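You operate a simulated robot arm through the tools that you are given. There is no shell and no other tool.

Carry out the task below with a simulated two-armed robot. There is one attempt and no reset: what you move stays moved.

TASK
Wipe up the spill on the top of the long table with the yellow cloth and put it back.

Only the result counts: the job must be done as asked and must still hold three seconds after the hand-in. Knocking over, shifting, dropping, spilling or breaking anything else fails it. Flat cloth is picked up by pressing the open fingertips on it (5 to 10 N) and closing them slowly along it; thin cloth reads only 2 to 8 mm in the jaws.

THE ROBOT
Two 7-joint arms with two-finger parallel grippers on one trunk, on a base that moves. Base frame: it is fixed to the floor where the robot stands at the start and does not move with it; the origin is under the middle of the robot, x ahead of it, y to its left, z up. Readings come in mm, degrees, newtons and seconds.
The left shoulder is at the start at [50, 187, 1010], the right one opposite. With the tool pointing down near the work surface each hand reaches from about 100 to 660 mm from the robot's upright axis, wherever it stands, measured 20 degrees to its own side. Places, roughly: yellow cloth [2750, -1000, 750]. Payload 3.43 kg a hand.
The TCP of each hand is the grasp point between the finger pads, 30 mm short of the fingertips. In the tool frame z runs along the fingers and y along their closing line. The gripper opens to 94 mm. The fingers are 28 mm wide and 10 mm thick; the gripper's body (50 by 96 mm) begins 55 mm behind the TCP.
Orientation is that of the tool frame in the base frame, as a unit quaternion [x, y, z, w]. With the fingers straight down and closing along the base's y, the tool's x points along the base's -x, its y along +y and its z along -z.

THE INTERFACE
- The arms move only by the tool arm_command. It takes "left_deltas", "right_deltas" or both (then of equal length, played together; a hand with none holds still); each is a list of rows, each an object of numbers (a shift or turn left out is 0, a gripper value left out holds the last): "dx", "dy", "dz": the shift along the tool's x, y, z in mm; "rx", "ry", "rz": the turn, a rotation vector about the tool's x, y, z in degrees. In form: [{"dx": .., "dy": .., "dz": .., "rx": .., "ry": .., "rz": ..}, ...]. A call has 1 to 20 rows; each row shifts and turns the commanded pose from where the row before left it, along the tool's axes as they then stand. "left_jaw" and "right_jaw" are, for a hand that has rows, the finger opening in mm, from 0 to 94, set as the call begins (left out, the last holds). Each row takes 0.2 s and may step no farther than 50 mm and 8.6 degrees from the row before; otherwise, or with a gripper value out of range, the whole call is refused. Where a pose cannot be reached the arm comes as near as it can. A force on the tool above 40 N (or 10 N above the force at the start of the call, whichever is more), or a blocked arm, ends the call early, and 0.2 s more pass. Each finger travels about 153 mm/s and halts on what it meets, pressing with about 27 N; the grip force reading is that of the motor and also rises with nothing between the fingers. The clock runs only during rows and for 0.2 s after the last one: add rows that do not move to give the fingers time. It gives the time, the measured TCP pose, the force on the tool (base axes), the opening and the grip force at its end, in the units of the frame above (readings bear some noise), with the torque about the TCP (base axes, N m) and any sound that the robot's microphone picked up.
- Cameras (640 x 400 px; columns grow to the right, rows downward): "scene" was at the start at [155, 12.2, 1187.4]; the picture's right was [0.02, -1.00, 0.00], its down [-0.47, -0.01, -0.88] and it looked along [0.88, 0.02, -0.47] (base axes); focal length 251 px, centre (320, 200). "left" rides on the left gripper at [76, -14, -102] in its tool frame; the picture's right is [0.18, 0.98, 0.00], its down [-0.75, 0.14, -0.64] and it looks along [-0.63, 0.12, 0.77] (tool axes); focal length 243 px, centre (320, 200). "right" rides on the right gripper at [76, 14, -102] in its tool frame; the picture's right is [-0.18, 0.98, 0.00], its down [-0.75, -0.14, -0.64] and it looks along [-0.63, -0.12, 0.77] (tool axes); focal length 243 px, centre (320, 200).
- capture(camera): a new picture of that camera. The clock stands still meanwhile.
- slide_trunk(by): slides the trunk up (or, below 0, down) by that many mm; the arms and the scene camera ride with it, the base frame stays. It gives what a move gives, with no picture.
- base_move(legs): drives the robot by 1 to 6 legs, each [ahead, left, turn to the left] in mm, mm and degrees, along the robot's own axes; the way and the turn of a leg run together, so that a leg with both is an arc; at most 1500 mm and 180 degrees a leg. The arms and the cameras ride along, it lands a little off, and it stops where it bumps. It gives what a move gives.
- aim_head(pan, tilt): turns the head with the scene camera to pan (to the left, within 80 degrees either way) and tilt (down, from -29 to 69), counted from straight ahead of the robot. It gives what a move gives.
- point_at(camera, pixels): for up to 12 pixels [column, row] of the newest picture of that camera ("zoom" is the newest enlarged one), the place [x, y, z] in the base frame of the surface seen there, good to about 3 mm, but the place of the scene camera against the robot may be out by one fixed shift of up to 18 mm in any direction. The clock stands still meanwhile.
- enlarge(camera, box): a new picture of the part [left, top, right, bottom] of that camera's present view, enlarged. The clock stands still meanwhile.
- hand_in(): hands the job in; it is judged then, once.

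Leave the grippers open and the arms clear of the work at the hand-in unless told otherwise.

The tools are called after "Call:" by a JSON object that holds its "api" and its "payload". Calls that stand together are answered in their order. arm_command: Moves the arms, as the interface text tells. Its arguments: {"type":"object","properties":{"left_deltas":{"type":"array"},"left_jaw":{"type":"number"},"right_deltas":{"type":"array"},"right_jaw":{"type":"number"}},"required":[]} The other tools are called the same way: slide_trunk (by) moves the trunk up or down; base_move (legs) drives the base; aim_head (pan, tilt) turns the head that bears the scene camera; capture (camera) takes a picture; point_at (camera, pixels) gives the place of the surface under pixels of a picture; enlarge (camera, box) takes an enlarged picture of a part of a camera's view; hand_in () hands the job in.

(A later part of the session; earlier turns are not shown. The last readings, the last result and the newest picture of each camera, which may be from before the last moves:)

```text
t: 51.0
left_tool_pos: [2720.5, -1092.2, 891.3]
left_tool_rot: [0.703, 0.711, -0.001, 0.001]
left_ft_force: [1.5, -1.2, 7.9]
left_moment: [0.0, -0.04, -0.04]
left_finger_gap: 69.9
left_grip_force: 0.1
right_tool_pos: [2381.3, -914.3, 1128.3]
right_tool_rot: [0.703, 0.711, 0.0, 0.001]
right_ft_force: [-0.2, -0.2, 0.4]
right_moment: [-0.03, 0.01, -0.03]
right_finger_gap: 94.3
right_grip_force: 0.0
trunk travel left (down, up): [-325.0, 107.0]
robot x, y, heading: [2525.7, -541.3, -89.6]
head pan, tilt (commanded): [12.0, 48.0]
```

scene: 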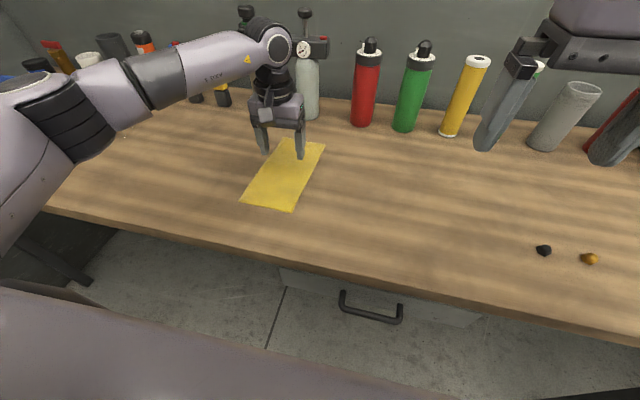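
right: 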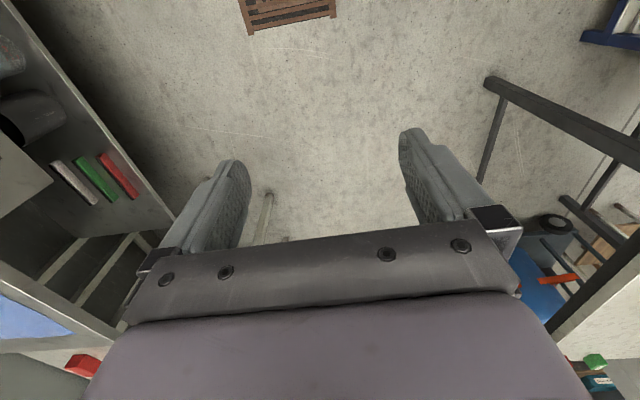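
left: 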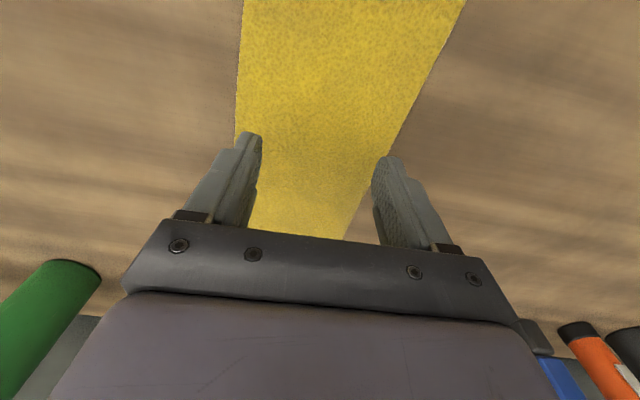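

Contact is 7.9 N. Now I'll close slowly in small steps while pressing.

Call:
{"api": "arm_command", "payload": {"left_deltas": [{}], "left_jaw": 64}}

Call:
{"api": "arm_command", "payload": {"left_deltas": [{}], "left_jaw": 58}}

Call:
{"api": "arm_command", "payload": {"left_deltas": [{}], "left_jaw": 52}}

Call:
{"api": "enlarge", "payload": {"camera": "scene", "box": [220, 100, 350, 220]}}

Call:
{"api": "capture", "payload": {"camera": "left"}}

```text
t: 51.4
left_tool_pos: [2720.2, -1091.4, 892.1]
left_tool_rot: [0.703, 0.711, -0.002, 0.001]
left_ft_force: [-0.7, -1.0, 8.5]
left_moment: [0.02, 0.0, 0.0]
left_finger_gap: 63.1
left_grip_force: 0.2
right_tool_pos: [2379.5, -915.2, 1127.7]
right_tool_rot: [0.703, 0.711, -0.001, 0.0]
right_ft_force: [0.2, -0.1, -0.5]
right_moment: [-0.01, 0.01, 0.0]
right_finger_gap: 94.1
right_grip_force: 0.1
trunk travel left (down, up): [-325.0, 107.0]
robot x, y, heading: [2528.4, -537.6, -89.6]
head pan, tilt (commanded): [12.0, 48.0]
```

```text
t: 51.8
left_tool_pos: [2719.9, -1091.9, 890.5]
left_tool_rot: [0.703, 0.711, -0.002, 0.001]
left_ft_force: [0.4, -0.5, 10.7]
left_moment: [0.02, 0.03, -0.03]
left_finger_gap: 57.1
left_grip_force: 0.0
right_tool_pos: [2379.7, -914.6, 1127.0]
right_tool_rot: [0.703, 0.711, -0.001, 0.001]
right_ft_force: [0.3, 0.6, 0.3]
right_moment: [0.02, 0.01, 0.02]
right_finger_gap: 94.2
right_grip_force: 0.1
trunk travel left (down, up): [-325.0, 107.0]
robot x, y, heading: [2529.5, -537.8, -89.3]
head pan, tilt (commanded): [12.0, 48.0]
```

```text
t: 52.2
left_tool_pos: [2720.5, -1091.5, 892.1]
left_tool_rot: [0.704, 0.711, -0.001, 0.0]
left_ft_force: [-0.8, 0.1, 11.2]
left_moment: [0.02, 0.04, 0.02]
left_finger_gap: 50.8
left_grip_force: 0.0
right_tool_pos: [2379.4, -913.8, 1128.4]
right_tool_rot: [0.703, 0.711, 0.0, 0.0]
right_ft_force: [0.4, 0.0, -0.1]
right_moment: [0.03, 0.0, 0.01]
right_finger_gap: 94.0
right_grip_force: 0.0
trunk travel left (down, up): [-325.0, 107.0]
robot x, y, heading: [2525.2, -538.6, -89.5]
head pan, tilt (commanded): [12.0, 48.0]
```

```text
3.33 times, centred on (285, 160) of scene
```

zoom: 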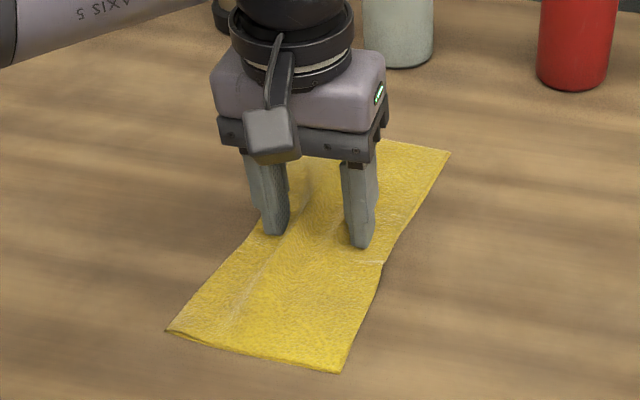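

```text
taken
```

left: 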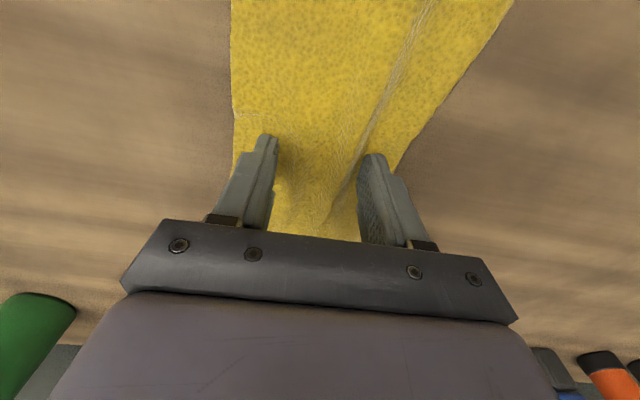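

A ridge forms between the fingers—the cloth gathers. Force is 11 N, so I'll ease up 0.5 mm and go on closing.

Call:
{"api": "arm_command", "payload": {"left_deltas": [{"dz": -0.4}], "left_jaw": 46}}

Call:
{"api": "arm_command", "payload": {"left_deltas": [{}], "left_jaw": 40}}

Call:
{"api": "arm_command", "payload": {"left_deltas": [{}], "left_jaw": 34}}

Call:
{"api": "arm_command", "payload": {"left_deltas": [{}], "left_jaw": 28}}

```text
t: 52.6
left_tool_pos: [2720.8, -1091.6, 890.9]
left_tool_rot: [0.703, 0.711, 0.0, 0.001]
left_ft_force: [-1.2, 0.3, 9.9]
left_moment: [-0.01, 0.03, 0.0]
left_finger_gap: 44.8
left_grip_force: 0.0
right_tool_pos: [2378.4, -915.1, 1127.4]
right_tool_rot: [0.704, 0.711, -0.001, 0.0]
right_ft_force: [-0.6, 0.1, 0.0]
right_moment: [0.01, 0.01, 0.0]
right_finger_gap: 94.0
right_grip_force: 0.1
trunk travel left (down, up): [-325.0, 107.0]
robot x, y, heading: [2526.0, -538.0, -89.5]
head pan, tilt (commanded): [12.0, 48.0]
```

```text
t: 53.0
left_tool_pos: [2721.3, -1091.4, 891.1]
left_tool_rot: [0.704, 0.71, -0.001, 0.0]
left_ft_force: [0.1, -0.6, 9.1]
left_moment: [0.03, 0.06, 0.0]
left_finger_gap: 38.9
left_grip_force: 0.1
right_tool_pos: [2380.0, -914.2, 1128.0]
right_tool_rot: [0.704, 0.71, 0.0, 0.001]
right_ft_force: [-1.0, -0.5, -0.1]
right_moment: [0.0, 0.0, 0.03]
right_finger_gap: 94.1
right_grip_force: 0.2
trunk travel left (down, up): [-325.0, 107.0]
robot x, y, heading: [2525.3, -538.9, -89.4]
head pan, tilt (commanded): [12.0, 48.0]
```

```text
t: 53.4
left_tool_pos: [2721.6, -1092.2, 891.4]
left_tool_rot: [0.704, 0.71, 0.0, 0.001]
left_ft_force: [0.4, -0.2, 8.0]
left_moment: [0.04, 0.02, -0.02]
left_finger_gap: 32.9
left_grip_force: 0.1
right_tool_pos: [2378.6, -914.6, 1127.7]
right_tool_rot: [0.703, 0.711, -0.001, 0.001]
right_ft_force: [0.2, -1.1, -0.1]
right_moment: [-0.01, -0.02, 0.01]
right_finger_gap: 94.1
right_grip_force: 0.0
trunk travel left (down, up): [-325.0, 107.0]
robot x, y, heading: [2523.6, -538.5, -89.5]
head pan, tilt (commanded): [12.0, 48.0]
```

```text
t: 53.8
left_tool_pos: [2721.6, -1091.6, 891.7]
left_tool_rot: [0.704, 0.711, -0.001, 0.001]
left_ft_force: [0.9, -0.3, 7.7]
left_moment: [0.03, -0.01, -0.02]
left_finger_gap: 27.0
left_grip_force: 0.0
right_tool_pos: [2380.7, -915.9, 1128.0]
right_tool_rot: [0.704, 0.71, 0.0, 0.001]
right_ft_force: [-0.1, 0.6, 0.7]
right_moment: [0.01, -0.02, 0.0]
right_finger_gap: 93.8
right_grip_force: 0.2
trunk travel left (down, up): [-325.0, 107.0]
robot x, y, heading: [2529.2, -536.8, -89.2]
head pan, tilt (commanded): [12.0, 48.0]
```

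Force holds at ~8 N. I'll continue closing in the same small steps.

Call:
{"api": "arm_command", "payload": {"left_deltas": [{}], "left_jaw": 22}}

Call:
{"api": "arm_command", "payload": {"left_deltas": [{}], "left_jaw": 16}}

Call:
{"api": "arm_command", "payload": {"left_deltas": [{}], "left_jaw": 10}}

Call:
{"api": "enlarge", "payload": {"camera": "scene", "box": [220, 100, 350, 220]}}

Call:
{"api": "capture", "payload": {"camera": "left"}}

```text
t: 54.2
left_tool_pos: [2720.7, -1091.3, 891.2]
left_tool_rot: [0.703, 0.711, 0.0, 0.0]
left_ft_force: [0.7, -0.5, 7.7]
left_moment: [0.0, 0.05, 0.01]
left_finger_gap: 21.3
left_grip_force: 0.1
right_tool_pos: [2380.4, -915.0, 1129.0]
right_tool_rot: [0.704, 0.71, -0.001, 0.001]
right_ft_force: [0.5, -0.6, 0.8]
right_moment: [0.03, -0.02, 0.01]
right_finger_gap: 93.8
right_grip_force: 0.1
trunk travel left (down, up): [-325.0, 107.0]
robot x, y, heading: [2523.6, -538.3, -89.6]
head pan, tilt (commanded): [12.0, 48.0]
```

```text
t: 54.6
left_tool_pos: [2719.8, -1090.5, 891.9]
left_tool_rot: [0.703, 0.711, -0.001, 0.001]
left_ft_force: [0.2, -0.3, 8.7]
left_moment: [0.03, 0.0, -0.05]
left_finger_gap: 15.1
left_grip_force: 0.0
right_tool_pos: [2380.2, -914.6, 1127.2]
right_tool_rot: [0.703, 0.711, -0.001, 0.001]
right_ft_force: [0.2, -1.0, -0.5]
right_moment: [0.01, -0.01, 0.02]
right_finger_gap: 93.9
right_grip_force: 0.1
trunk travel left (down, up): [-325.0, 107.0]
robot x, y, heading: [2527.2, -539.8, -89.5]
head pan, tilt (commanded): [12.0, 48.0]
```

```text
t: 55.0
left_tool_pos: [2721.4, -1091.2, 892.0]
left_tool_rot: [0.703, 0.711, -0.001, 0.001]
left_ft_force: [-0.4, 1.3, 7.3]
left_moment: [-0.01, -0.04, -0.03]
left_finger_gap: 9.6
left_grip_force: 0.1
right_tool_pos: [2380.3, -914.3, 1126.6]
right_tool_rot: [0.704, 0.711, -0.001, 0.0]
right_ft_force: [0.4, -0.4, 0.0]
right_moment: [0.0, -0.01, 0.03]
right_finger_gap: 93.8
right_grip_force: 0.1
trunk travel left (down, up): [-325.0, 107.0]
robot x, y, heading: [2525.3, -537.6, -89.8]
head pan, tilt (commanded): [12.0, 48.0]
```

```text
3.33 times, centred on (285, 160) of scene
```

zoom: 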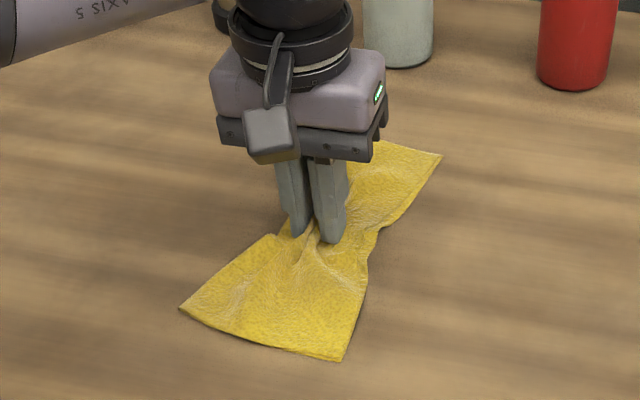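

```text
taken
```

left: 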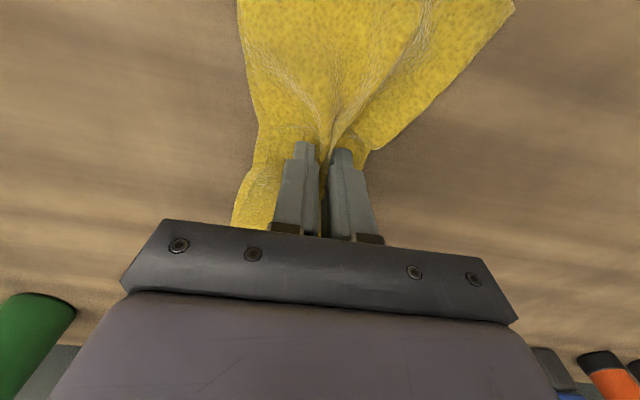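

The cloth has folded up between the fingers. I'll close fully and give the grip time.

Call:
{"api": "arm_command", "payload": {"left_deltas": [{}, {}], "left_jaw": 4}}

Call:
{"api": "arm_command", "payload": {"left_deltas": [{}, {}, {}], "left_jaw": 0}}

```text
t: 55.6
left_tool_pos: [2720.3, -1091.7, 891.9]
left_tool_rot: [0.704, 0.711, -0.001, 0.0]
left_ft_force: [0.7, 1.3, 6.5]
left_moment: [0.04, 0.0, -0.03]
left_finger_gap: 4.6
left_grip_force: 0.2
right_tool_pos: [2379.8, -914.3, 1127.7]
right_tool_rot: [0.704, 0.71, -0.001, 0.001]
right_ft_force: [1.4, -0.4, -0.1]
right_moment: [-0.01, 0.01, -0.03]
right_finger_gap: 93.9
right_grip_force: 0.1
trunk travel left (down, up): [-325.0, 107.0]
robot x, y, heading: [2527.9, -537.4, -89.5]
head pan, tilt (commanded): [12.0, 48.0]
```

```text
t: 56.4
left_tool_pos: [2721.7, -1091.1, 892.0]
left_tool_rot: [0.703, 0.711, -0.001, 0.002]
left_ft_force: [-0.7, 0.2, 6.7]
left_moment: [0.02, 0.04, -0.03]
left_finger_gap: 3.1
left_grip_force: 27.2
right_tool_pos: [2379.7, -914.4, 1127.5]
right_tool_rot: [0.703, 0.711, 0.0, 0.0]
right_ft_force: [0.4, 0.1, 0.0]
right_moment: [0.0, -0.01, -0.01]
right_finger_gap: 94.0
right_grip_force: 0.2
trunk travel left (down, up): [-325.0, 107.0]
robot x, y, heading: [2527.1, -539.9, -89.5]
head pan, tilt (commanded): [12.0, 48.0]
```

Opening 3.1 mm with 27 N grip — cloth is in the jaws. I'll lift slowly by 120 mm and look.

Call:
{"api": "arm_command", "payload": {"left_deltas": [{"dz": -5}, {"dz": -10}, {"dz": -15}, {"dz": -20}, {"dz": -20}, {"dz": -25}, {"dz": -25}, {}]}}

Call:
{"api": "capture", "payload": {"camera": "scene"}}

Call:
{"api": "capture", "payload": {"camera": "left"}}

```text
t: 58.2
left_tool_pos: [2720.3, -1089.0, 1012.5]
left_tool_rot: [0.704, 0.71, 0.0, 0.0]
left_ft_force: [-0.5, 0.0, 0.4]
left_moment: [-0.01, -0.01, -0.01]
left_finger_gap: 3.0
left_grip_force: 27.2
right_tool_pos: [2380.2, -916.0, 1128.2]
right_tool_rot: [0.703, 0.711, 0.0, 0.0]
right_ft_force: [0.8, 0.2, -0.6]
right_moment: [0.04, 0.03, -0.03]
right_finger_gap: 94.1
right_grip_force: 0.0
trunk travel left (down, up): [-325.0, 107.0]
robot x, y, heading: [2529.5, -542.7, -89.8]
head pan, tilt (commanded): [12.0, 48.0]
```

```text
taken
```

scene: 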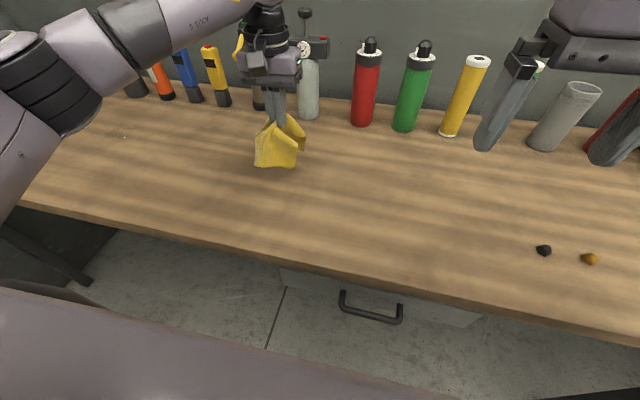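

```text
taken
```

left: 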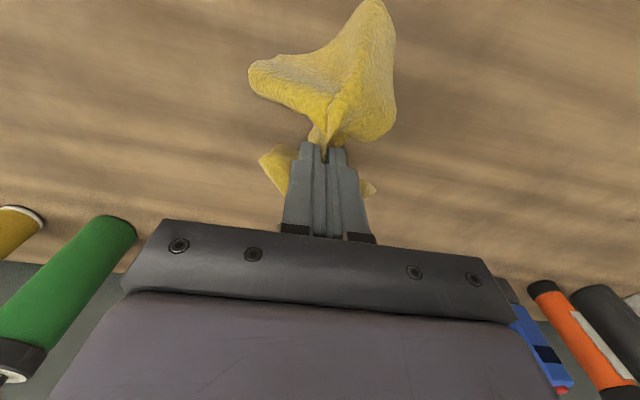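

The cloth is held and hangs ~100 mm below the fingers. I'll raise it 70 mm more, then check where the left elbow/forearm is so it clears the blue crate when I drive left.

Call:
{"api": "arm_command", "payload": {"left_deltas": [{"dz": -20}, {"dz": -25}, {"dz": -25}, {}]}}

Call:
{"api": "aim_head", "payload": {"pan": 35, "tilt": 35}}

Call:
{"api": "capture", "payload": {"camera": "scene"}}

```text
t: 59.2
left_tool_pos: [2719.9, -1092.2, 1079.7]
left_tool_rot: [0.703, 0.711, 0.0, -0.001]
left_ft_force: [0.7, -0.3, 0.1]
left_moment: [-0.03, 0.01, 0.01]
left_finger_gap: 3.3
left_grip_force: 26.6
right_tool_pos: [2380.1, -916.0, 1126.9]
right_tool_rot: [0.703, 0.711, 0.0, -0.001]
right_ft_force: [-1.3, 0.5, -0.1]
right_moment: [-0.02, 0.01, 0.0]
right_finger_gap: 94.2
right_grip_force: 0.0
trunk travel left (down, up): [-325.0, 107.0]
robot x, y, heading: [2527.6, -538.4, -89.8]
head pan, tilt (commanded): [12.0, 48.0]
```

```text
t: 60.1
left_tool_pos: [2720.6, -1091.1, 1081.5]
left_tool_rot: [0.704, 0.71, 0.0, 0.0]
left_ft_force: [-0.1, 0.7, -0.8]
left_moment: [0.0, 0.01, 0.02]
left_finger_gap: 3.0
left_grip_force: 27.3
right_tool_pos: [2380.1, -916.0, 1128.4]
right_tool_rot: [0.704, 0.711, 0.0, 0.0]
right_ft_force: [0.3, -0.7, -0.3]
right_moment: [-0.01, -0.03, 0.02]
right_finger_gap: 94.1
right_grip_force: 0.1
trunk travel left (down, up): [-325.0, 107.0]
robot x, y, heading: [2528.3, -538.8, -89.3]
head pan, tilt (commanded): [35.0, 35.0]
```

```text
taken
```

scene: 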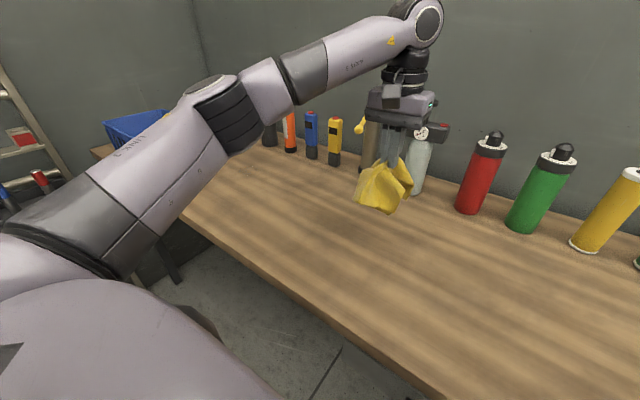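

Call:
{"api": "point_at", "payload": {"camera": "scene", "pixels": [[240, 140], [225, 110], [280, 90], [130, 130], [210, 150], [185, 155], [370, 40], [405, 20], [45, 180], [160, 180], [290, 130], [335, 160]]}}

```text
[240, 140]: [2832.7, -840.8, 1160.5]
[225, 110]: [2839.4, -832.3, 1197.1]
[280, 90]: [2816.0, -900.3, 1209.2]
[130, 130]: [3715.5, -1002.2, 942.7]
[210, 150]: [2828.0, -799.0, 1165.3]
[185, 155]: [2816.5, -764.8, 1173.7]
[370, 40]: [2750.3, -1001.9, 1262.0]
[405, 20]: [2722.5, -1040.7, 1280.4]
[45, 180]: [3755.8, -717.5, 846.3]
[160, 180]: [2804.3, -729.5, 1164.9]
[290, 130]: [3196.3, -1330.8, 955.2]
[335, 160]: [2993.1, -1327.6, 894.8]
```

The elbow is at z ≈1160–1200, well above the crate (top ≈950). I'll drive 500 mm left so the hand comes over the spill, cloth held high.

Call:
{"api": "base_move", "payload": {"legs": [[0, 500, 0]]}}

Call:
{"api": "aim_head", "payload": {"pan": 12, "tilt": 48}}

Call:
{"api": "capture", "payload": {"camera": "scene"}}

Call:
{"api": "capture", "payload": {"camera": "left"}}

```text
t: 65.1
left_tool_pos: [3224.9, -1090.2, 1080.6]
left_tool_rot: [0.707, 0.707, 0.0, -0.001]
left_ft_force: [0.7, 0.3, -0.1]
left_moment: [0.04, 0.01, 0.04]
left_finger_gap: 2.8
left_grip_force: 27.0
right_tool_pos: [2886.2, -911.4, 1127.2]
right_tool_rot: [0.707, 0.707, 0.0, 0.0]
right_ft_force: [-0.2, -0.9, -0.1]
right_moment: [0.0, 0.02, -0.02]
right_finger_gap: 94.1
right_grip_force: 0.0
trunk travel left (down, up): [-325.0, 107.0]
robot x, y, heading: [3037.2, -537.4, -90.0]
head pan, tilt (commanded): [35.0, 35.0]
```

```text
t: 65.9
left_tool_pos: [3225.0, -1090.6, 1081.2]
left_tool_rot: [0.707, 0.707, 0.0, 0.0]
left_ft_force: [0.2, -0.4, 0.2]
left_moment: [-0.01, 0.0, 0.01]
left_finger_gap: 3.1
left_grip_force: 26.7
right_tool_pos: [2886.3, -911.4, 1127.6]
right_tool_rot: [0.707, 0.708, 0.0, 0.0]
right_ft_force: [-0.4, 0.7, 0.1]
right_moment: [0.01, 0.0, -0.02]
right_finger_gap: 94.4
right_grip_force: 0.0
trunk travel left (down, up): [-325.0, 107.0]
robot x, y, heading: [3038.5, -538.6, -89.9]
head pan, tilt (commanded): [12.0, 48.0]
```

```text
taken
```

scene: 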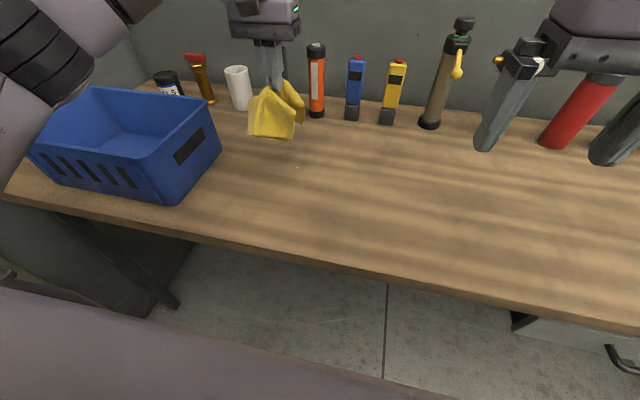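

```text
taken
```

left: 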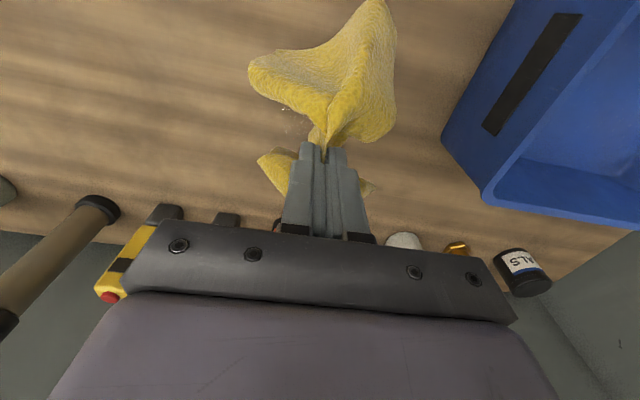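

The hand is near the spill. I'll zoom around the highlight (297,167) in the scene and (285,110) in the left camera to see the spill outline.

Call:
{"api": "enlarge", "payload": {"camera": "scene", "box": [240, 120, 340, 190]}}

Call:
{"api": "point_at", "payload": {"camera": "scene", "pixels": [[297, 167], [215, 160], [163, 205], [300, 130], [316, 112], [240, 105]]}}

Call:
{"api": "enlarge", "payload": {"camera": "left", "box": [220, 60, 320, 150]}}

```text
5.71 times, centred on (290, 155) of scene
```

zoom: 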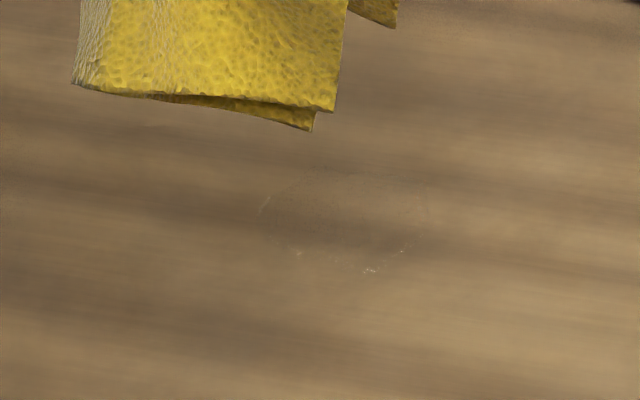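

```text
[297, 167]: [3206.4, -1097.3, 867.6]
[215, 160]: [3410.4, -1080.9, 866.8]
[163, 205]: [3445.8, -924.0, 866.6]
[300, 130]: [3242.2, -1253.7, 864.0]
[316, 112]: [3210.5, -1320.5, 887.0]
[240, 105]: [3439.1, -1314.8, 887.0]
```

```text
4.44 times, centred on (270, 105) of left
```

zoom: 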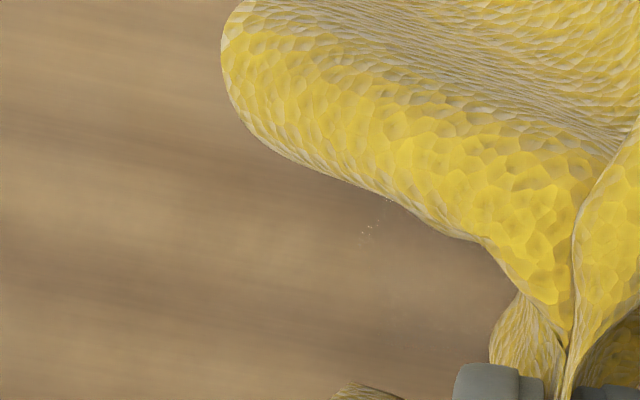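

The puddle outline is faint in the scene zoom, about (260,165)–(430,275). I'll zoom again, tighter, and measure its edges; the crate's near side is x≈3410, so the hand at 3225 has ~130 mm clearance.

Call:
{"api": "enlarge", "payload": {"camera": "scene", "box": [275, 140, 325, 175]}}

```text
11.43 times, centred on (300, 158) of scene
```

zoom: 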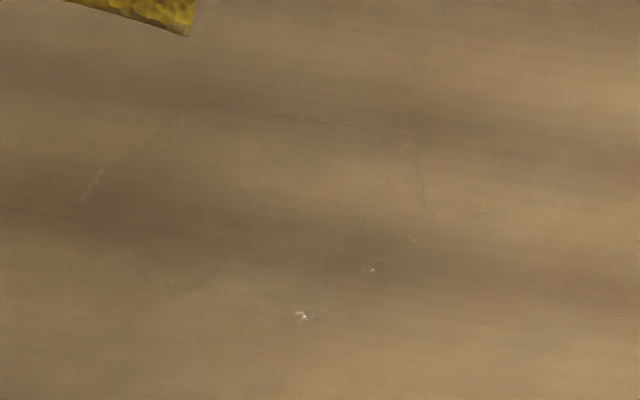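

The outline now shows: left tip (80,195), top-left (205,105), top-right (415,130), right (425,205), bottom (300,318), lower-left (165,280). I'll measure these.

Call:
{"api": "point_at", "payload": {"camera": "zoom", "pixels": [[80, 195], [150, 140], [205, 105], [320, 122], [415, 130], [425, 205], [400, 245], [300, 318], [165, 280], [115, 250], [260, 200]]}}

```text
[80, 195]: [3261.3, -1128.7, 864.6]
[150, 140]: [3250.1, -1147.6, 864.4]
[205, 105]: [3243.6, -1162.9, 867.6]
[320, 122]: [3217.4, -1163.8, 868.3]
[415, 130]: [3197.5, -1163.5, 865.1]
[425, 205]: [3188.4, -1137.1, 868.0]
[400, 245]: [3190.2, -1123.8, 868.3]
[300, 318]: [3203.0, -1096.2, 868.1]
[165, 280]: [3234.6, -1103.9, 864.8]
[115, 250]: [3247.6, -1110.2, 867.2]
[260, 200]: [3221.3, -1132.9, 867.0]
```

Spill corrected for the scene bias: x 3189–3263, y −1173…−1105, centre ≈ [3226,−1140]. I'll move the hand above it and lower to TCP z≈905.

Call:
{"api": "arm_command", "payload": {"left_deltas": [{"dx": -25, "dy": 0.5}, {"dx": -25, "dy": 0.5}, {"dz": 25}, {"dz": 30}, {"dz": 30}, {"dz": 30}, {"dz": 25}, {"dz": 20}, {"dz": 15}, {}]}}

Call:
{"api": "capture", "payload": {"camera": "scene"}}

Call:
{"api": "capture", "payload": {"camera": "left"}}

```text
t: 68.1
left_tool_pos: [3224.7, -1140.2, 903.8]
left_tool_rot: [0.707, 0.707, -0.001, 0.001]
left_ft_force: [0.4, -1.2, 0.5]
left_moment: [0.03, -0.03, 0.0]
left_finger_gap: 3.3
left_grip_force: 27.5
right_tool_pos: [2885.3, -911.0, 1128.3]
right_tool_rot: [0.707, 0.707, 0.0, 0.0]
right_ft_force: [-0.1, -0.2, -0.4]
right_moment: [-0.03, 0.01, 0.02]
right_finger_gap: 93.8
right_grip_force: 0.1
trunk travel left (down, up): [-325.0, 107.0]
robot x, y, heading: [3040.7, -537.9, -90.3]
head pan, tilt (commanded): [12.0, 48.0]
```

```text
taken
```

scene: 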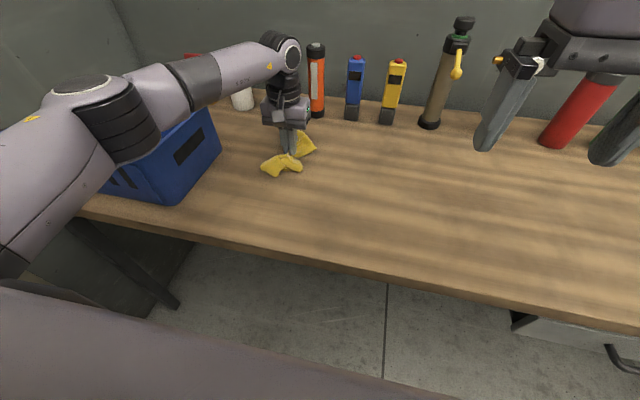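

```text
taken
```

left: 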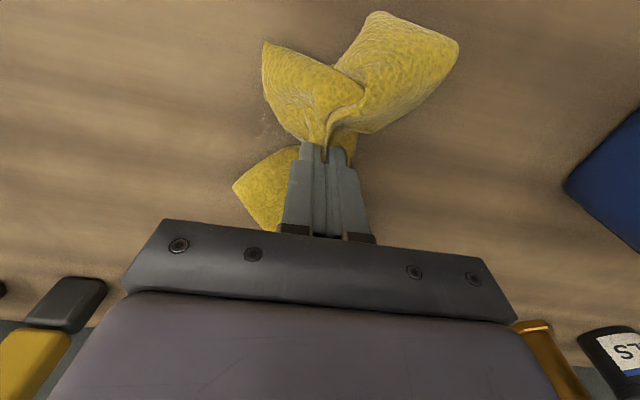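

The cloth touches the table with flaps splayed. The elbow appears near the crate in the image; I'll check their heights before pressing.

Call:
{"api": "point_at", "payload": {"camera": "scene", "pixels": [[130, 155], [115, 120], [150, 140], [205, 108], [180, 130], [90, 190], [215, 150], [160, 195], [285, 45], [320, 60], [300, 110], [320, 110]]}}

```text
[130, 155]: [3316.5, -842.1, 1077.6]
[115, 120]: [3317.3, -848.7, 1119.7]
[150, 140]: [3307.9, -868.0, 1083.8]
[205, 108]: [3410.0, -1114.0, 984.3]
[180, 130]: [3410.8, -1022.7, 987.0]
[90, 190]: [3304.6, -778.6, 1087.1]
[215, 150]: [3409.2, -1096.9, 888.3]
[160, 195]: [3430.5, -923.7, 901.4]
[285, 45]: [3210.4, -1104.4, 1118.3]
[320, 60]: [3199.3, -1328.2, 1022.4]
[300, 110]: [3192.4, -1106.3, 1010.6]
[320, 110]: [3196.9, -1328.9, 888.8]
```

Elbow bottom is z≈1075 vs crate top ≈980 and it's short of it in x: clear. Now I'll lower until 6–9 N.

Call:
{"api": "arm_command", "payload": {"left_deltas": [{"dz": 3}, {"dz": 3}, {"dz": 2}, {}]}}

Call:
{"api": "arm_command", "payload": {"left_deltas": [{"dz": 1.5}, {}]}}

```text
t: 69.1
left_tool_pos: [3224.6, -1140.5, 898.0]
left_tool_rot: [0.707, 0.707, 0.0, 0.001]
left_ft_force: [0.0, 0.1, 3.5]
left_moment: [0.02, -0.04, 0.03]
left_finger_gap: 2.9
left_grip_force: 27.3
right_tool_pos: [2886.5, -910.7, 1127.3]
right_tool_rot: [0.708, 0.707, -0.001, 0.0]
right_ft_force: [0.0, -0.3, -0.3]
right_moment: [0.01, 0.02, 0.0]
right_finger_gap: 94.1
right_grip_force: 0.0
trunk travel left (down, up): [-325.0, 107.0]
robot x, y, heading: [3036.9, -535.2, -89.7]
head pan, tilt (commanded): [12.0, 48.0]
```

```text
t: 69.7
left_tool_pos: [3225.9, -1139.5, 897.4]
left_tool_rot: [0.707, 0.707, -0.001, 0.001]
left_ft_force: [0.6, -0.2, 10.2]
left_moment: [0.06, 0.0, -0.02]
left_finger_gap: 3.3
left_grip_force: 26.7
right_tool_pos: [2886.0, -910.6, 1127.6]
right_tool_rot: [0.707, 0.707, 0.0, 0.001]
right_ft_force: [-0.1, 0.4, -0.8]
right_moment: [0.01, -0.02, -0.01]
right_finger_gap: 94.2
right_grip_force: 0.0
trunk travel left (down, up): [-325.0, 107.0]
robot x, y, heading: [3034.1, -534.6, -90.1]
head pan, tilt (commanded): [12.0, 48.0]
```

Pressing at ~10 N over a pad of cloth. Now I'll wipe in a raster across the far half of the spill.

Call:
{"api": "arm_command", "payload": {"left_deltas": [{"dy": 20}, {"dy": 20}, {"dx": -16}, {"dx": -16}, {"dy": -25}, {"dy": -25}, {"dy": -25}, {"dy": -25}, {"dx": 18}, {"dy": 25}, {"dy": 25}, {"dy": 25}, {"dy": 25}, {"dx": 18}, {"dy": -25}, {"dy": -25}, {"dy": -25}, {"dy": -25}, {}]}}

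Call:
{"api": "capture", "payload": {"camera": "scene"}}

Call:
{"api": "capture", "payload": {"camera": "left"}}

```text
t: 73.7
left_tool_pos: [3164.7, -1125.3, 895.3]
left_tool_rot: [0.706, 0.708, -0.001, 0.001]
left_ft_force: [0.6, 0.1, 0.5]
left_moment: [0.04, 0.01, -0.03]
left_finger_gap: 3.3
left_grip_force: 26.8
left hand out of reach, approached as far as the arm can: row 6, 8
right_tool_pos: [2885.6, -911.1, 1128.1]
right_tool_rot: [0.707, 0.707, 0.0, 0.0]
right_ft_force: [-0.5, -0.5, 0.3]
right_moment: [-0.02, -0.01, -0.02]
right_finger_gap: 94.1
right_grip_force: 0.1
trunk travel left (down, up): [-325.0, 107.0]
robot x, y, heading: [3035.5, -537.0, -90.1]
head pan, tilt (commanded): [12.0, 48.0]
```

```text
taken
```

scene: 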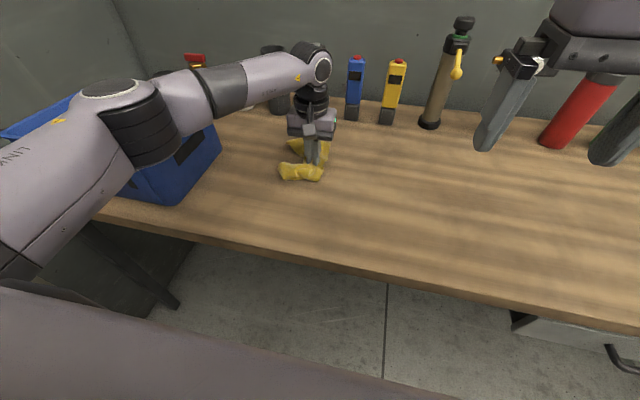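

```text
taken
```

left: 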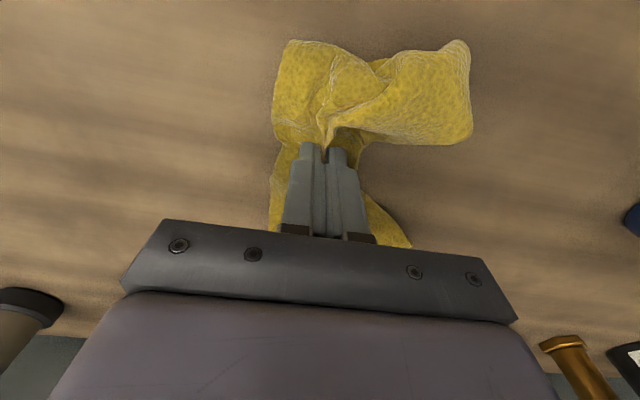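

Force dropped to 0.5 N as the cloth shifted, and the far rows were at reach limit. I'll lift up, step the base 45 mm closer, and look at the spill.

Call:
{"api": "arm_command", "payload": {"left_deltas": [{"dz": -20}, {"dz": -30}, {"dz": -40}, {"dz": -40}, {"dx": 40, "dy": 0}, {"dx": 40}, {}]}}

Call:
{"api": "base_move", "payload": {"legs": [[45, 0, 0]]}}

Call:
{"api": "capture", "payload": {"camera": "scene"}}

Call:
{"api": "capture", "payload": {"camera": "left"}}

```text
t: 75.3
left_tool_pos: [3166.7, -1046.0, 1021.8]
left_tool_rot: [0.706, 0.708, 0.0, 0.0]
left_ft_force: [-0.2, 0.2, -0.5]
left_moment: [0.01, -0.01, 0.0]
left_finger_gap: 2.9
left_grip_force: 26.8
right_tool_pos: [2886.3, -911.6, 1127.4]
right_tool_rot: [0.707, 0.707, 0.0, 0.0]
right_ft_force: [-0.1, 0.4, -0.5]
right_moment: [-0.01, 0.0, -0.02]
right_finger_gap: 94.0
right_grip_force: 0.0
trunk travel left (down, up): [-325.0, 107.0]
robot x, y, heading: [3034.3, -536.0, -89.7]
head pan, tilt (commanded): [12.0, 48.0]
```

```text
t: 76.2
left_tool_pos: [3166.6, -1092.2, 1021.9]
left_tool_rot: [0.707, 0.708, 0.0, 0.0]
left_ft_force: [-0.3, -0.5, -0.5]
left_moment: [0.0, 0.02, -0.02]
left_finger_gap: 3.1
left_grip_force: 26.7
right_tool_pos: [2886.9, -956.9, 1127.4]
right_tool_rot: [0.707, 0.707, 0.0, 0.0]
right_ft_force: [0.1, -0.1, 0.3]
right_moment: [0.03, 0.01, -0.01]
right_finger_gap: 93.9
right_grip_force: 0.0
trunk travel left (down, up): [-325.0, 107.0]
robot x, y, heading: [3037.1, -583.5, -90.0]
head pan, tilt (commanded): [12.0, 48.0]
```

```text
taken
```

scene: 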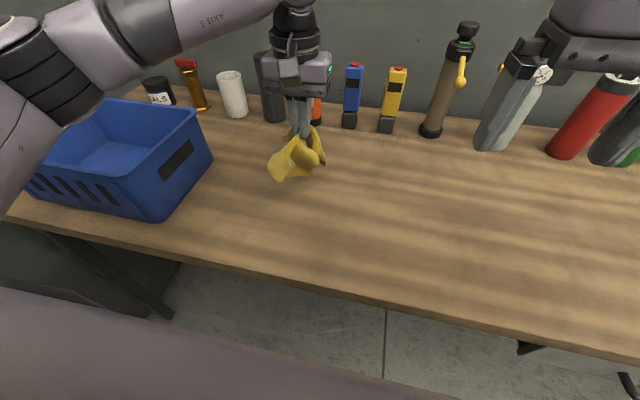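

```text
taken
```

left: 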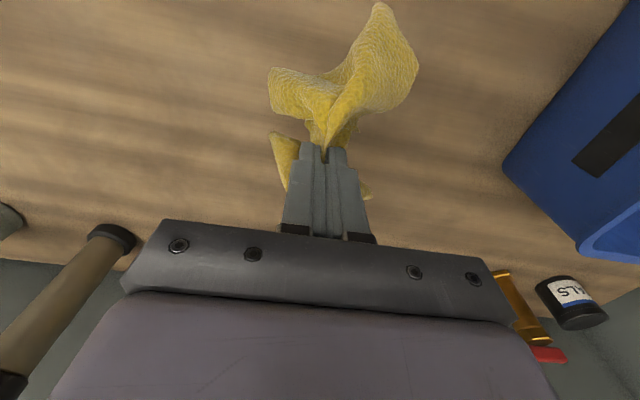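

The cloth hides the spill. I'll move the hand 150 mm to the right (−x) to see the spill area.

Call:
{"api": "arm_command", "payload": {"left_deltas": [{"dy": -40}, {"dy": -40}, {"dy": -40}, {"dy": -40}, {}]}}

Call:
{"api": "capture", "payload": {"camera": "scene"}}

Call:
{"api": "enlarge", "payload": {"camera": "scene", "box": [220, 125, 340, 205]}}

```text
t: 77.4
left_tool_pos: [3005.5, -1093.3, 1022.3]
left_tool_rot: [0.706, 0.708, -0.001, 0.001]
left_ft_force: [-0.8, 0.4, -0.6]
left_moment: [0.01, -0.02, -0.05]
left_finger_gap: 3.0
left_grip_force: 26.5
right_tool_pos: [2886.3, -956.4, 1128.0]
right_tool_rot: [0.707, 0.708, 0.0, 0.0]
right_ft_force: [0.2, -0.3, -0.8]
right_moment: [0.0, -0.01, -0.01]
right_finger_gap: 93.6
right_grip_force: 0.1
trunk travel left (down, up): [-325.0, 107.0]
robot x, y, heading: [3035.3, -580.2, -90.2]
head pan, tilt (commanded): [12.0, 48.0]
```

```text
taken
```

scene: 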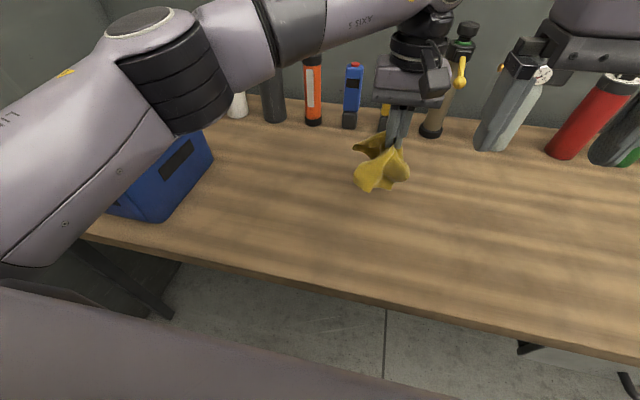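

```text
5.00 times, centred on (280, 165) of scene
```

zoom: 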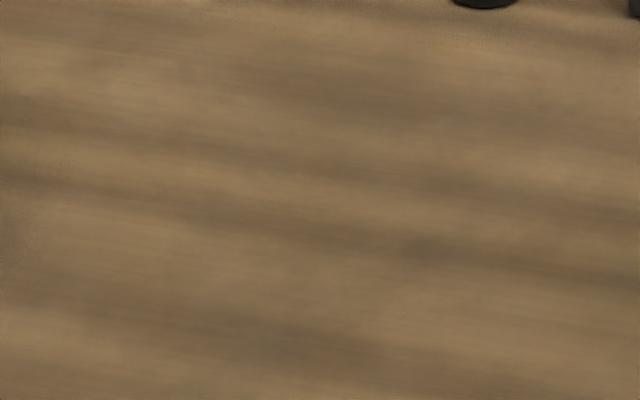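

No puddle is visible now. I'll find the pixel matching scene coords [3224,−1131] and zoom tightly there.

Call:
{"api": "point_at", "payload": {"camera": "scene", "pixels": [[280, 165], [290, 165], [290, 175], [300, 165], [280, 180]]}}

Call:
{"api": "enlarge", "payload": {"camera": "scene", "box": [250, 145, 310, 190]}}

```text
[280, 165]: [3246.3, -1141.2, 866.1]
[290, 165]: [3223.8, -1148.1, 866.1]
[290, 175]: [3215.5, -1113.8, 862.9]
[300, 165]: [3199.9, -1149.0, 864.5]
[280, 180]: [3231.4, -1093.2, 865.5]
```

```text
8.89 times, centred on (280, 168) of scene
```

zoom: 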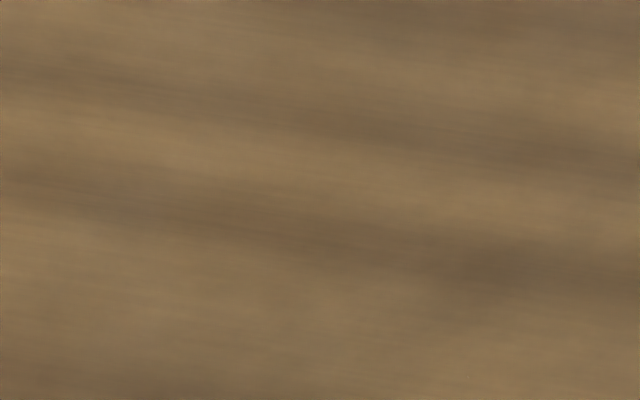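

The puddle seems gone, but the near part got little pressure, so I'll do a second pressed pass for safety. Moving back over the spill and lowering.

Call:
{"api": "arm_command", "payload": {"left_deltas": [{"dy": 37}, {"dy": 37}, {"dy": 37, "dx": -12}, {"dy": 37, "dx": -12}, {"dy": 37, "dx": -12}, {"dy": 35, "dx": -11}, {"dz": 30}, {"dz": 30}, {"dz": 25}, {"dz": 20}, {"dz": 15}, {}]}}

Call:
{"api": "arm_command", "payload": {"left_deltas": [{"dz": 2}, {"dz": 2}, {}]}}

```text
t: 80.0
left_tool_pos: [3225.4, -1138.9, 899.6]
left_tool_rot: [0.707, 0.707, -0.001, 0.0]
left_ft_force: [0.8, 0.4, 0.7]
left_moment: [0.01, -0.02, -0.04]
left_finger_gap: 3.3
left_grip_force: 26.7
right_tool_pos: [2886.1, -957.9, 1127.9]
right_tool_rot: [0.707, 0.707, 0.0, 0.0]
right_ft_force: [-1.1, 0.0, 0.1]
right_moment: [-0.01, 0.0, -0.03]
right_finger_gap: 93.9
right_grip_force: 0.1
trunk travel left (down, up): [-325.0, 107.0]
robot x, y, heading: [3037.1, -580.0, -90.0]
head pan, tilt (commanded): [12.0, 48.0]
```

```text
t: 80.8
left_tool_pos: [3225.6, -1137.9, 898.1]
left_tool_rot: [0.707, 0.707, 0.0, 0.001]
left_ft_force: [-0.4, -1.4, 1.7]
left_moment: [0.04, -0.03, 0.02]
left_finger_gap: 3.2
left_grip_force: 26.4
right_tool_pos: [2886.0, -956.5, 1127.3]
right_tool_rot: [0.707, 0.707, -0.001, 0.001]
right_ft_force: [0.0, -0.3, -0.6]
right_moment: [0.02, -0.02, 0.0]
right_finger_gap: 94.4
right_grip_force: 0.1
trunk travel left (down, up): [-325.0, 107.0]
robot x, y, heading: [3037.3, -580.9, -89.9]
head pan, tilt (commanded): [12.0, 48.0]
```

Force is 1.7 N. I'll press a little further, then wipe shorter strokes, checking force between.

Call:
{"api": "arm_command", "payload": {"left_deltas": [{"dz": 1.5}, {}]}}

Call:
{"api": "arm_command", "payload": {"left_deltas": [{"dx": -15}, {"dx": -15, "dz": 0.5}, {"dy": 18}, {"dy": 18}, {"dx": 12}, {"dy": -24, "dz": 0.5}, {"dy": -24}, {"dy": -24}, {"dx": 12}, {"dy": 24, "dz": 0.5}, {"dy": 24}, {"dy": 24}, {}]}}

```text
t: 81.4
left_tool_pos: [3225.2, -1138.3, 896.3]
left_tool_rot: [0.707, 0.708, -0.001, 0.001]
left_ft_force: [0.4, -0.4, 3.5]
left_moment: [-0.05, 0.02, -0.01]
left_finger_gap: 2.9
left_grip_force: 27.2
right_tool_pos: [2885.9, -956.1, 1127.5]
right_tool_rot: [0.707, 0.707, 0.0, 0.001]
right_ft_force: [-0.2, 0.0, -0.8]
right_moment: [0.0, -0.01, 0.03]
right_finger_gap: 94.2
right_grip_force: 0.1
trunk travel left (down, up): [-325.0, 107.0]
robot x, y, heading: [3037.0, -584.4, -89.8]
head pan, tilt (commanded): [12.0, 48.0]
```

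```text
t: 84.2
left_tool_pos: [3262.4, -1145.3, 895.2]
left_tool_rot: [0.707, 0.707, 0.0, 0.001]
left_ft_force: [-0.6, -0.5, 0.3]
left_moment: [-0.01, 0.01, -0.02]
left_finger_gap: 3.0
left_grip_force: 26.8
right_tool_pos: [2884.5, -955.7, 1127.6]
right_tool_rot: [0.707, 0.707, 0.0, 0.0]
right_ft_force: [0.0, 0.4, 0.2]
right_moment: [0.03, -0.02, 0.03]
right_finger_gap: 94.1
right_grip_force: 0.0
trunk travel left (down, up): [-325.0, 107.0]
robot x, y, heading: [3039.6, -581.7, -90.2]
head pan, tilt (commanded): [12.0, 48.0]
```

Force is again ~0; the cloth flattened. I'll press down ~2 mm more to regain 5–8 N.

Call:
{"api": "arm_command", "payload": {"left_deltas": [{"dz": 1.5}, {}]}}

Call:
{"api": "arm_command", "payload": {"left_deltas": [{"dz": 1}, {}]}}

```text
t: 84.8
left_tool_pos: [3261.2, -1144.3, 893.2]
left_tool_rot: [0.707, 0.707, -0.001, 0.0]
left_ft_force: [-1.0, -0.9, 0.5]
left_moment: [0.01, 0.03, -0.02]
left_finger_gap: 3.2
left_grip_force: 26.8
right_tool_pos: [2886.6, -955.4, 1127.5]
right_tool_rot: [0.707, 0.708, 0.001, 0.0]
right_ft_force: [0.4, -0.4, -0.2]
right_moment: [-0.01, 0.02, -0.01]
right_finger_gap: 94.0
right_grip_force: 0.3
trunk travel left (down, up): [-325.0, 107.0]
robot x, y, heading: [3032.1, -584.6, -89.9]
head pan, tilt (commanded): [12.0, 48.0]
```

```text
t: 85.4
left_tool_pos: [3261.2, -1144.6, 891.4]
left_tool_rot: [0.708, 0.707, 0.0, 0.001]
left_ft_force: [0.5, -0.2, 0.2]
left_moment: [-0.02, 0.01, -0.05]
left_finger_gap: 3.1
left_grip_force: 27.2
right_tool_pos: [2886.3, -956.8, 1127.2]
right_tool_rot: [0.707, 0.708, 0.0, 0.001]
right_ft_force: [0.1, -0.2, -0.1]
right_moment: [-0.01, 0.01, -0.02]
right_finger_gap: 93.9
right_grip_force: 0.1
trunk travel left (down, up): [-325.0, 107.0]
robot x, y, heading: [3036.9, -581.4, -90.1]
head pan, tilt (commanded): [12.0, 48.0]
```

At z 891.4 there's still no force; I'll take a look at the hand before going lower.

Call:
{"api": "enlarge", "payload": {"camera": "scene", "box": [210, 80, 350, 200]}}

Call:
{"api": "capture", "payload": {"camera": "left"}}

```text
3.33 times, centred on (280, 140) of scene
```

zoom: 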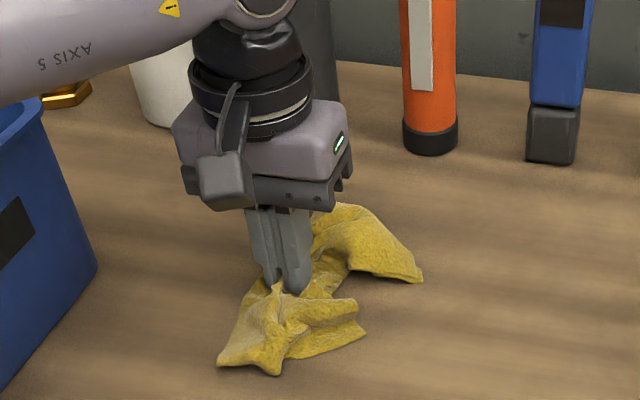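

```text
taken
```

left: 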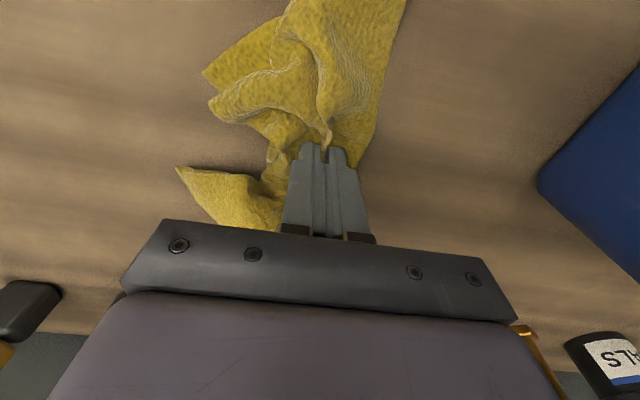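

The cloth is trailing well. I'll press 1–2 mm more with force check, then wipe the near half back and forth.

Call:
{"api": "arm_command", "payload": {"left_deltas": [{"dz": 1}, {}]}}

Call:
{"api": "arm_command", "payload": {"left_deltas": [{"dz": 0.8}, {}]}}

```text
t: 86.0
left_tool_pos: [3261.6, -1144.1, 892.0]
left_tool_rot: [0.707, 0.707, -0.001, 0.001]
left_ft_force: [-0.2, 0.4, 1.5]
left_moment: [0.0, -0.01, -0.02]
left_finger_gap: 2.9
left_grip_force: 27.3
right_tool_pos: [2885.9, -956.4, 1127.7]
right_tool_rot: [0.707, 0.708, 0.0, 0.0]
right_ft_force: [-0.1, -0.6, 0.1]
right_moment: [0.01, -0.03, 0.02]
right_finger_gap: 94.2
right_grip_force: 0.0
trunk travel left (down, up): [-325.0, 107.0]
robot x, y, heading: [3037.7, -580.9, -90.1]
head pan, tilt (commanded): [12.0, 48.0]
```

```text
t: 86.6
left_tool_pos: [3262.2, -1144.2, 892.1]
left_tool_rot: [0.707, 0.707, -0.001, 0.001]
left_ft_force: [0.1, -1.5, 4.8]
left_moment: [-0.02, -0.01, -0.02]
left_finger_gap: 3.1
left_grip_force: 27.1
right_tool_pos: [2886.2, -955.6, 1127.3]
right_tool_rot: [0.707, 0.707, -0.001, 0.001]
right_ft_force: [0.5, 0.6, 0.7]
right_moment: [0.01, 0.0, 0.04]
right_finger_gap: 94.3
right_grip_force: 0.0
trunk travel left (down, up): [-325.0, 107.0]
robot x, y, heading: [3036.9, -583.6, -90.4]
head pan, tilt (commanded): [12.0, 48.0]
```

Pressing at ~5 N. Now wiping strokes over the whole spill toward the near edge.

Call:
{"api": "arm_command", "payload": {"left_deltas": [{"dy": -22}, {"dy": -22}, {"dy": -22}, {"dy": -22}, {"dx": 14}, {"dy": 22}, {"dy": 22}, {"dy": 22}, {"dy": 22}, {"dx": 14}, {"dy": -22}, {"dy": -22}, {"dy": -22}, {"dy": -22}, {}]}}

Call:
{"api": "arm_command", "payload": {"left_deltas": [{"dx": 14}, {"dy": 22}, {"dy": 22}, {"dy": 22}, {"dy": 22}, {"dx": -14}, {"dx": -14}, {"dx": -14}, {"dy": -22}, {"dy": -22}, {"dy": -22}, {"dx": -14}, {"dx": -10}, {"dy": 22}, {"dy": 22}, {"dy": 22}, {}]}}

```text
t: 89.8
left_tool_pos: [3172.2, -1116.9, 891.1]
left_tool_rot: [0.706, 0.708, -0.001, 0.001]
left_ft_force: [6.0, 1.3, 17.5]
left_moment: [0.11, -0.2, -0.01]
left_finger_gap: 3.2
left_grip_force: 26.6
right_tool_pos: [2885.9, -955.4, 1128.0]
right_tool_rot: [0.707, 0.707, -0.001, 0.0]
right_ft_force: [0.2, 0.3, -0.2]
right_moment: [0.0, -0.01, 0.02]
right_finger_gap: 94.1
right_grip_force: 0.0
trunk travel left (down, up): [-325.0, 107.0]
robot x, y, heading: [3036.0, -578.2, -89.8]
head pan, tilt (commanded): [12.0, 48.0]
```

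```text
t: 93.4
left_tool_pos: [3263.0, -1168.4, 892.4]
left_tool_rot: [0.707, 0.707, 0.0, 0.0]
left_ft_force: [-1.5, -0.6, 3.2]
left_moment: [-0.01, -0.01, -0.02]
left_finger_gap: 2.8
left_grip_force: 27.5
right_tool_pos: [2885.4, -955.7, 1127.8]
right_tool_rot: [0.707, 0.708, -0.001, 0.001]
right_ft_force: [-0.9, 0.9, -0.5]
right_moment: [0.03, -0.02, -0.02]
right_finger_gap: 93.9
right_grip_force: 0.1
trunk travel left (down, up): [-325.0, 107.0]
robot x, y, heading: [3040.8, -580.5, -90.1]
head pan, tilt (commanded): [12.0, 48.0]
```

Good wiping with 3–17 N over the whole spill. Now I'll lift the cloth, pull the hand back to y≈−1090 and raise to z≈1080.

Call:
{"api": "arm_command", "payload": {"left_deltas": [{"dz": -15}, {"dz": -25}, {"dz": -35}, {"dz": -40}, {"dz": -40}, {"dz": -35, "dx": 25, "dy": -10}, {"dx": 25, "dy": -15}, {"dx": 25, "dy": -15}, {}]}}

Call:
{"api": "capture", "payload": {"camera": "scene"}}

Call:
{"api": "enlarge", "payload": {"camera": "scene", "box": [240, 130, 340, 200]}}

```text
t: 95.4
left_tool_pos: [3220.7, -1091.9, 1081.0]
left_tool_rot: [0.707, 0.707, 0.0, 0.0]
left_ft_force: [0.9, -0.7, -0.1]
left_moment: [-0.04, 0.05, -0.02]
left_finger_gap: 2.9
left_grip_force: 27.2
right_tool_pos: [2885.7, -956.9, 1127.1]
right_tool_rot: [0.707, 0.707, 0.001, 0.001]
right_ft_force: [0.5, -0.2, -0.4]
right_moment: [0.0, 0.0, -0.01]
right_finger_gap: 94.1
right_grip_force: 0.1
trunk travel left (down, up): [-325.0, 107.0]
robot x, y, heading: [3037.1, -584.9, -90.2]
head pan, tilt (commanded): [12.0, 48.0]
```

```text
taken
```

scene: 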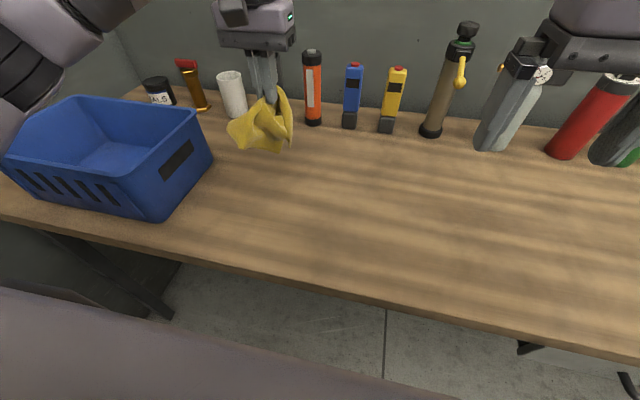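

```text
5.71 times, centred on (290, 165) of scene
```

zoom: 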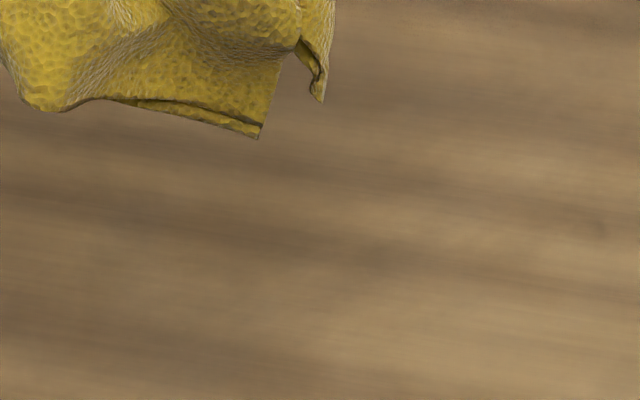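

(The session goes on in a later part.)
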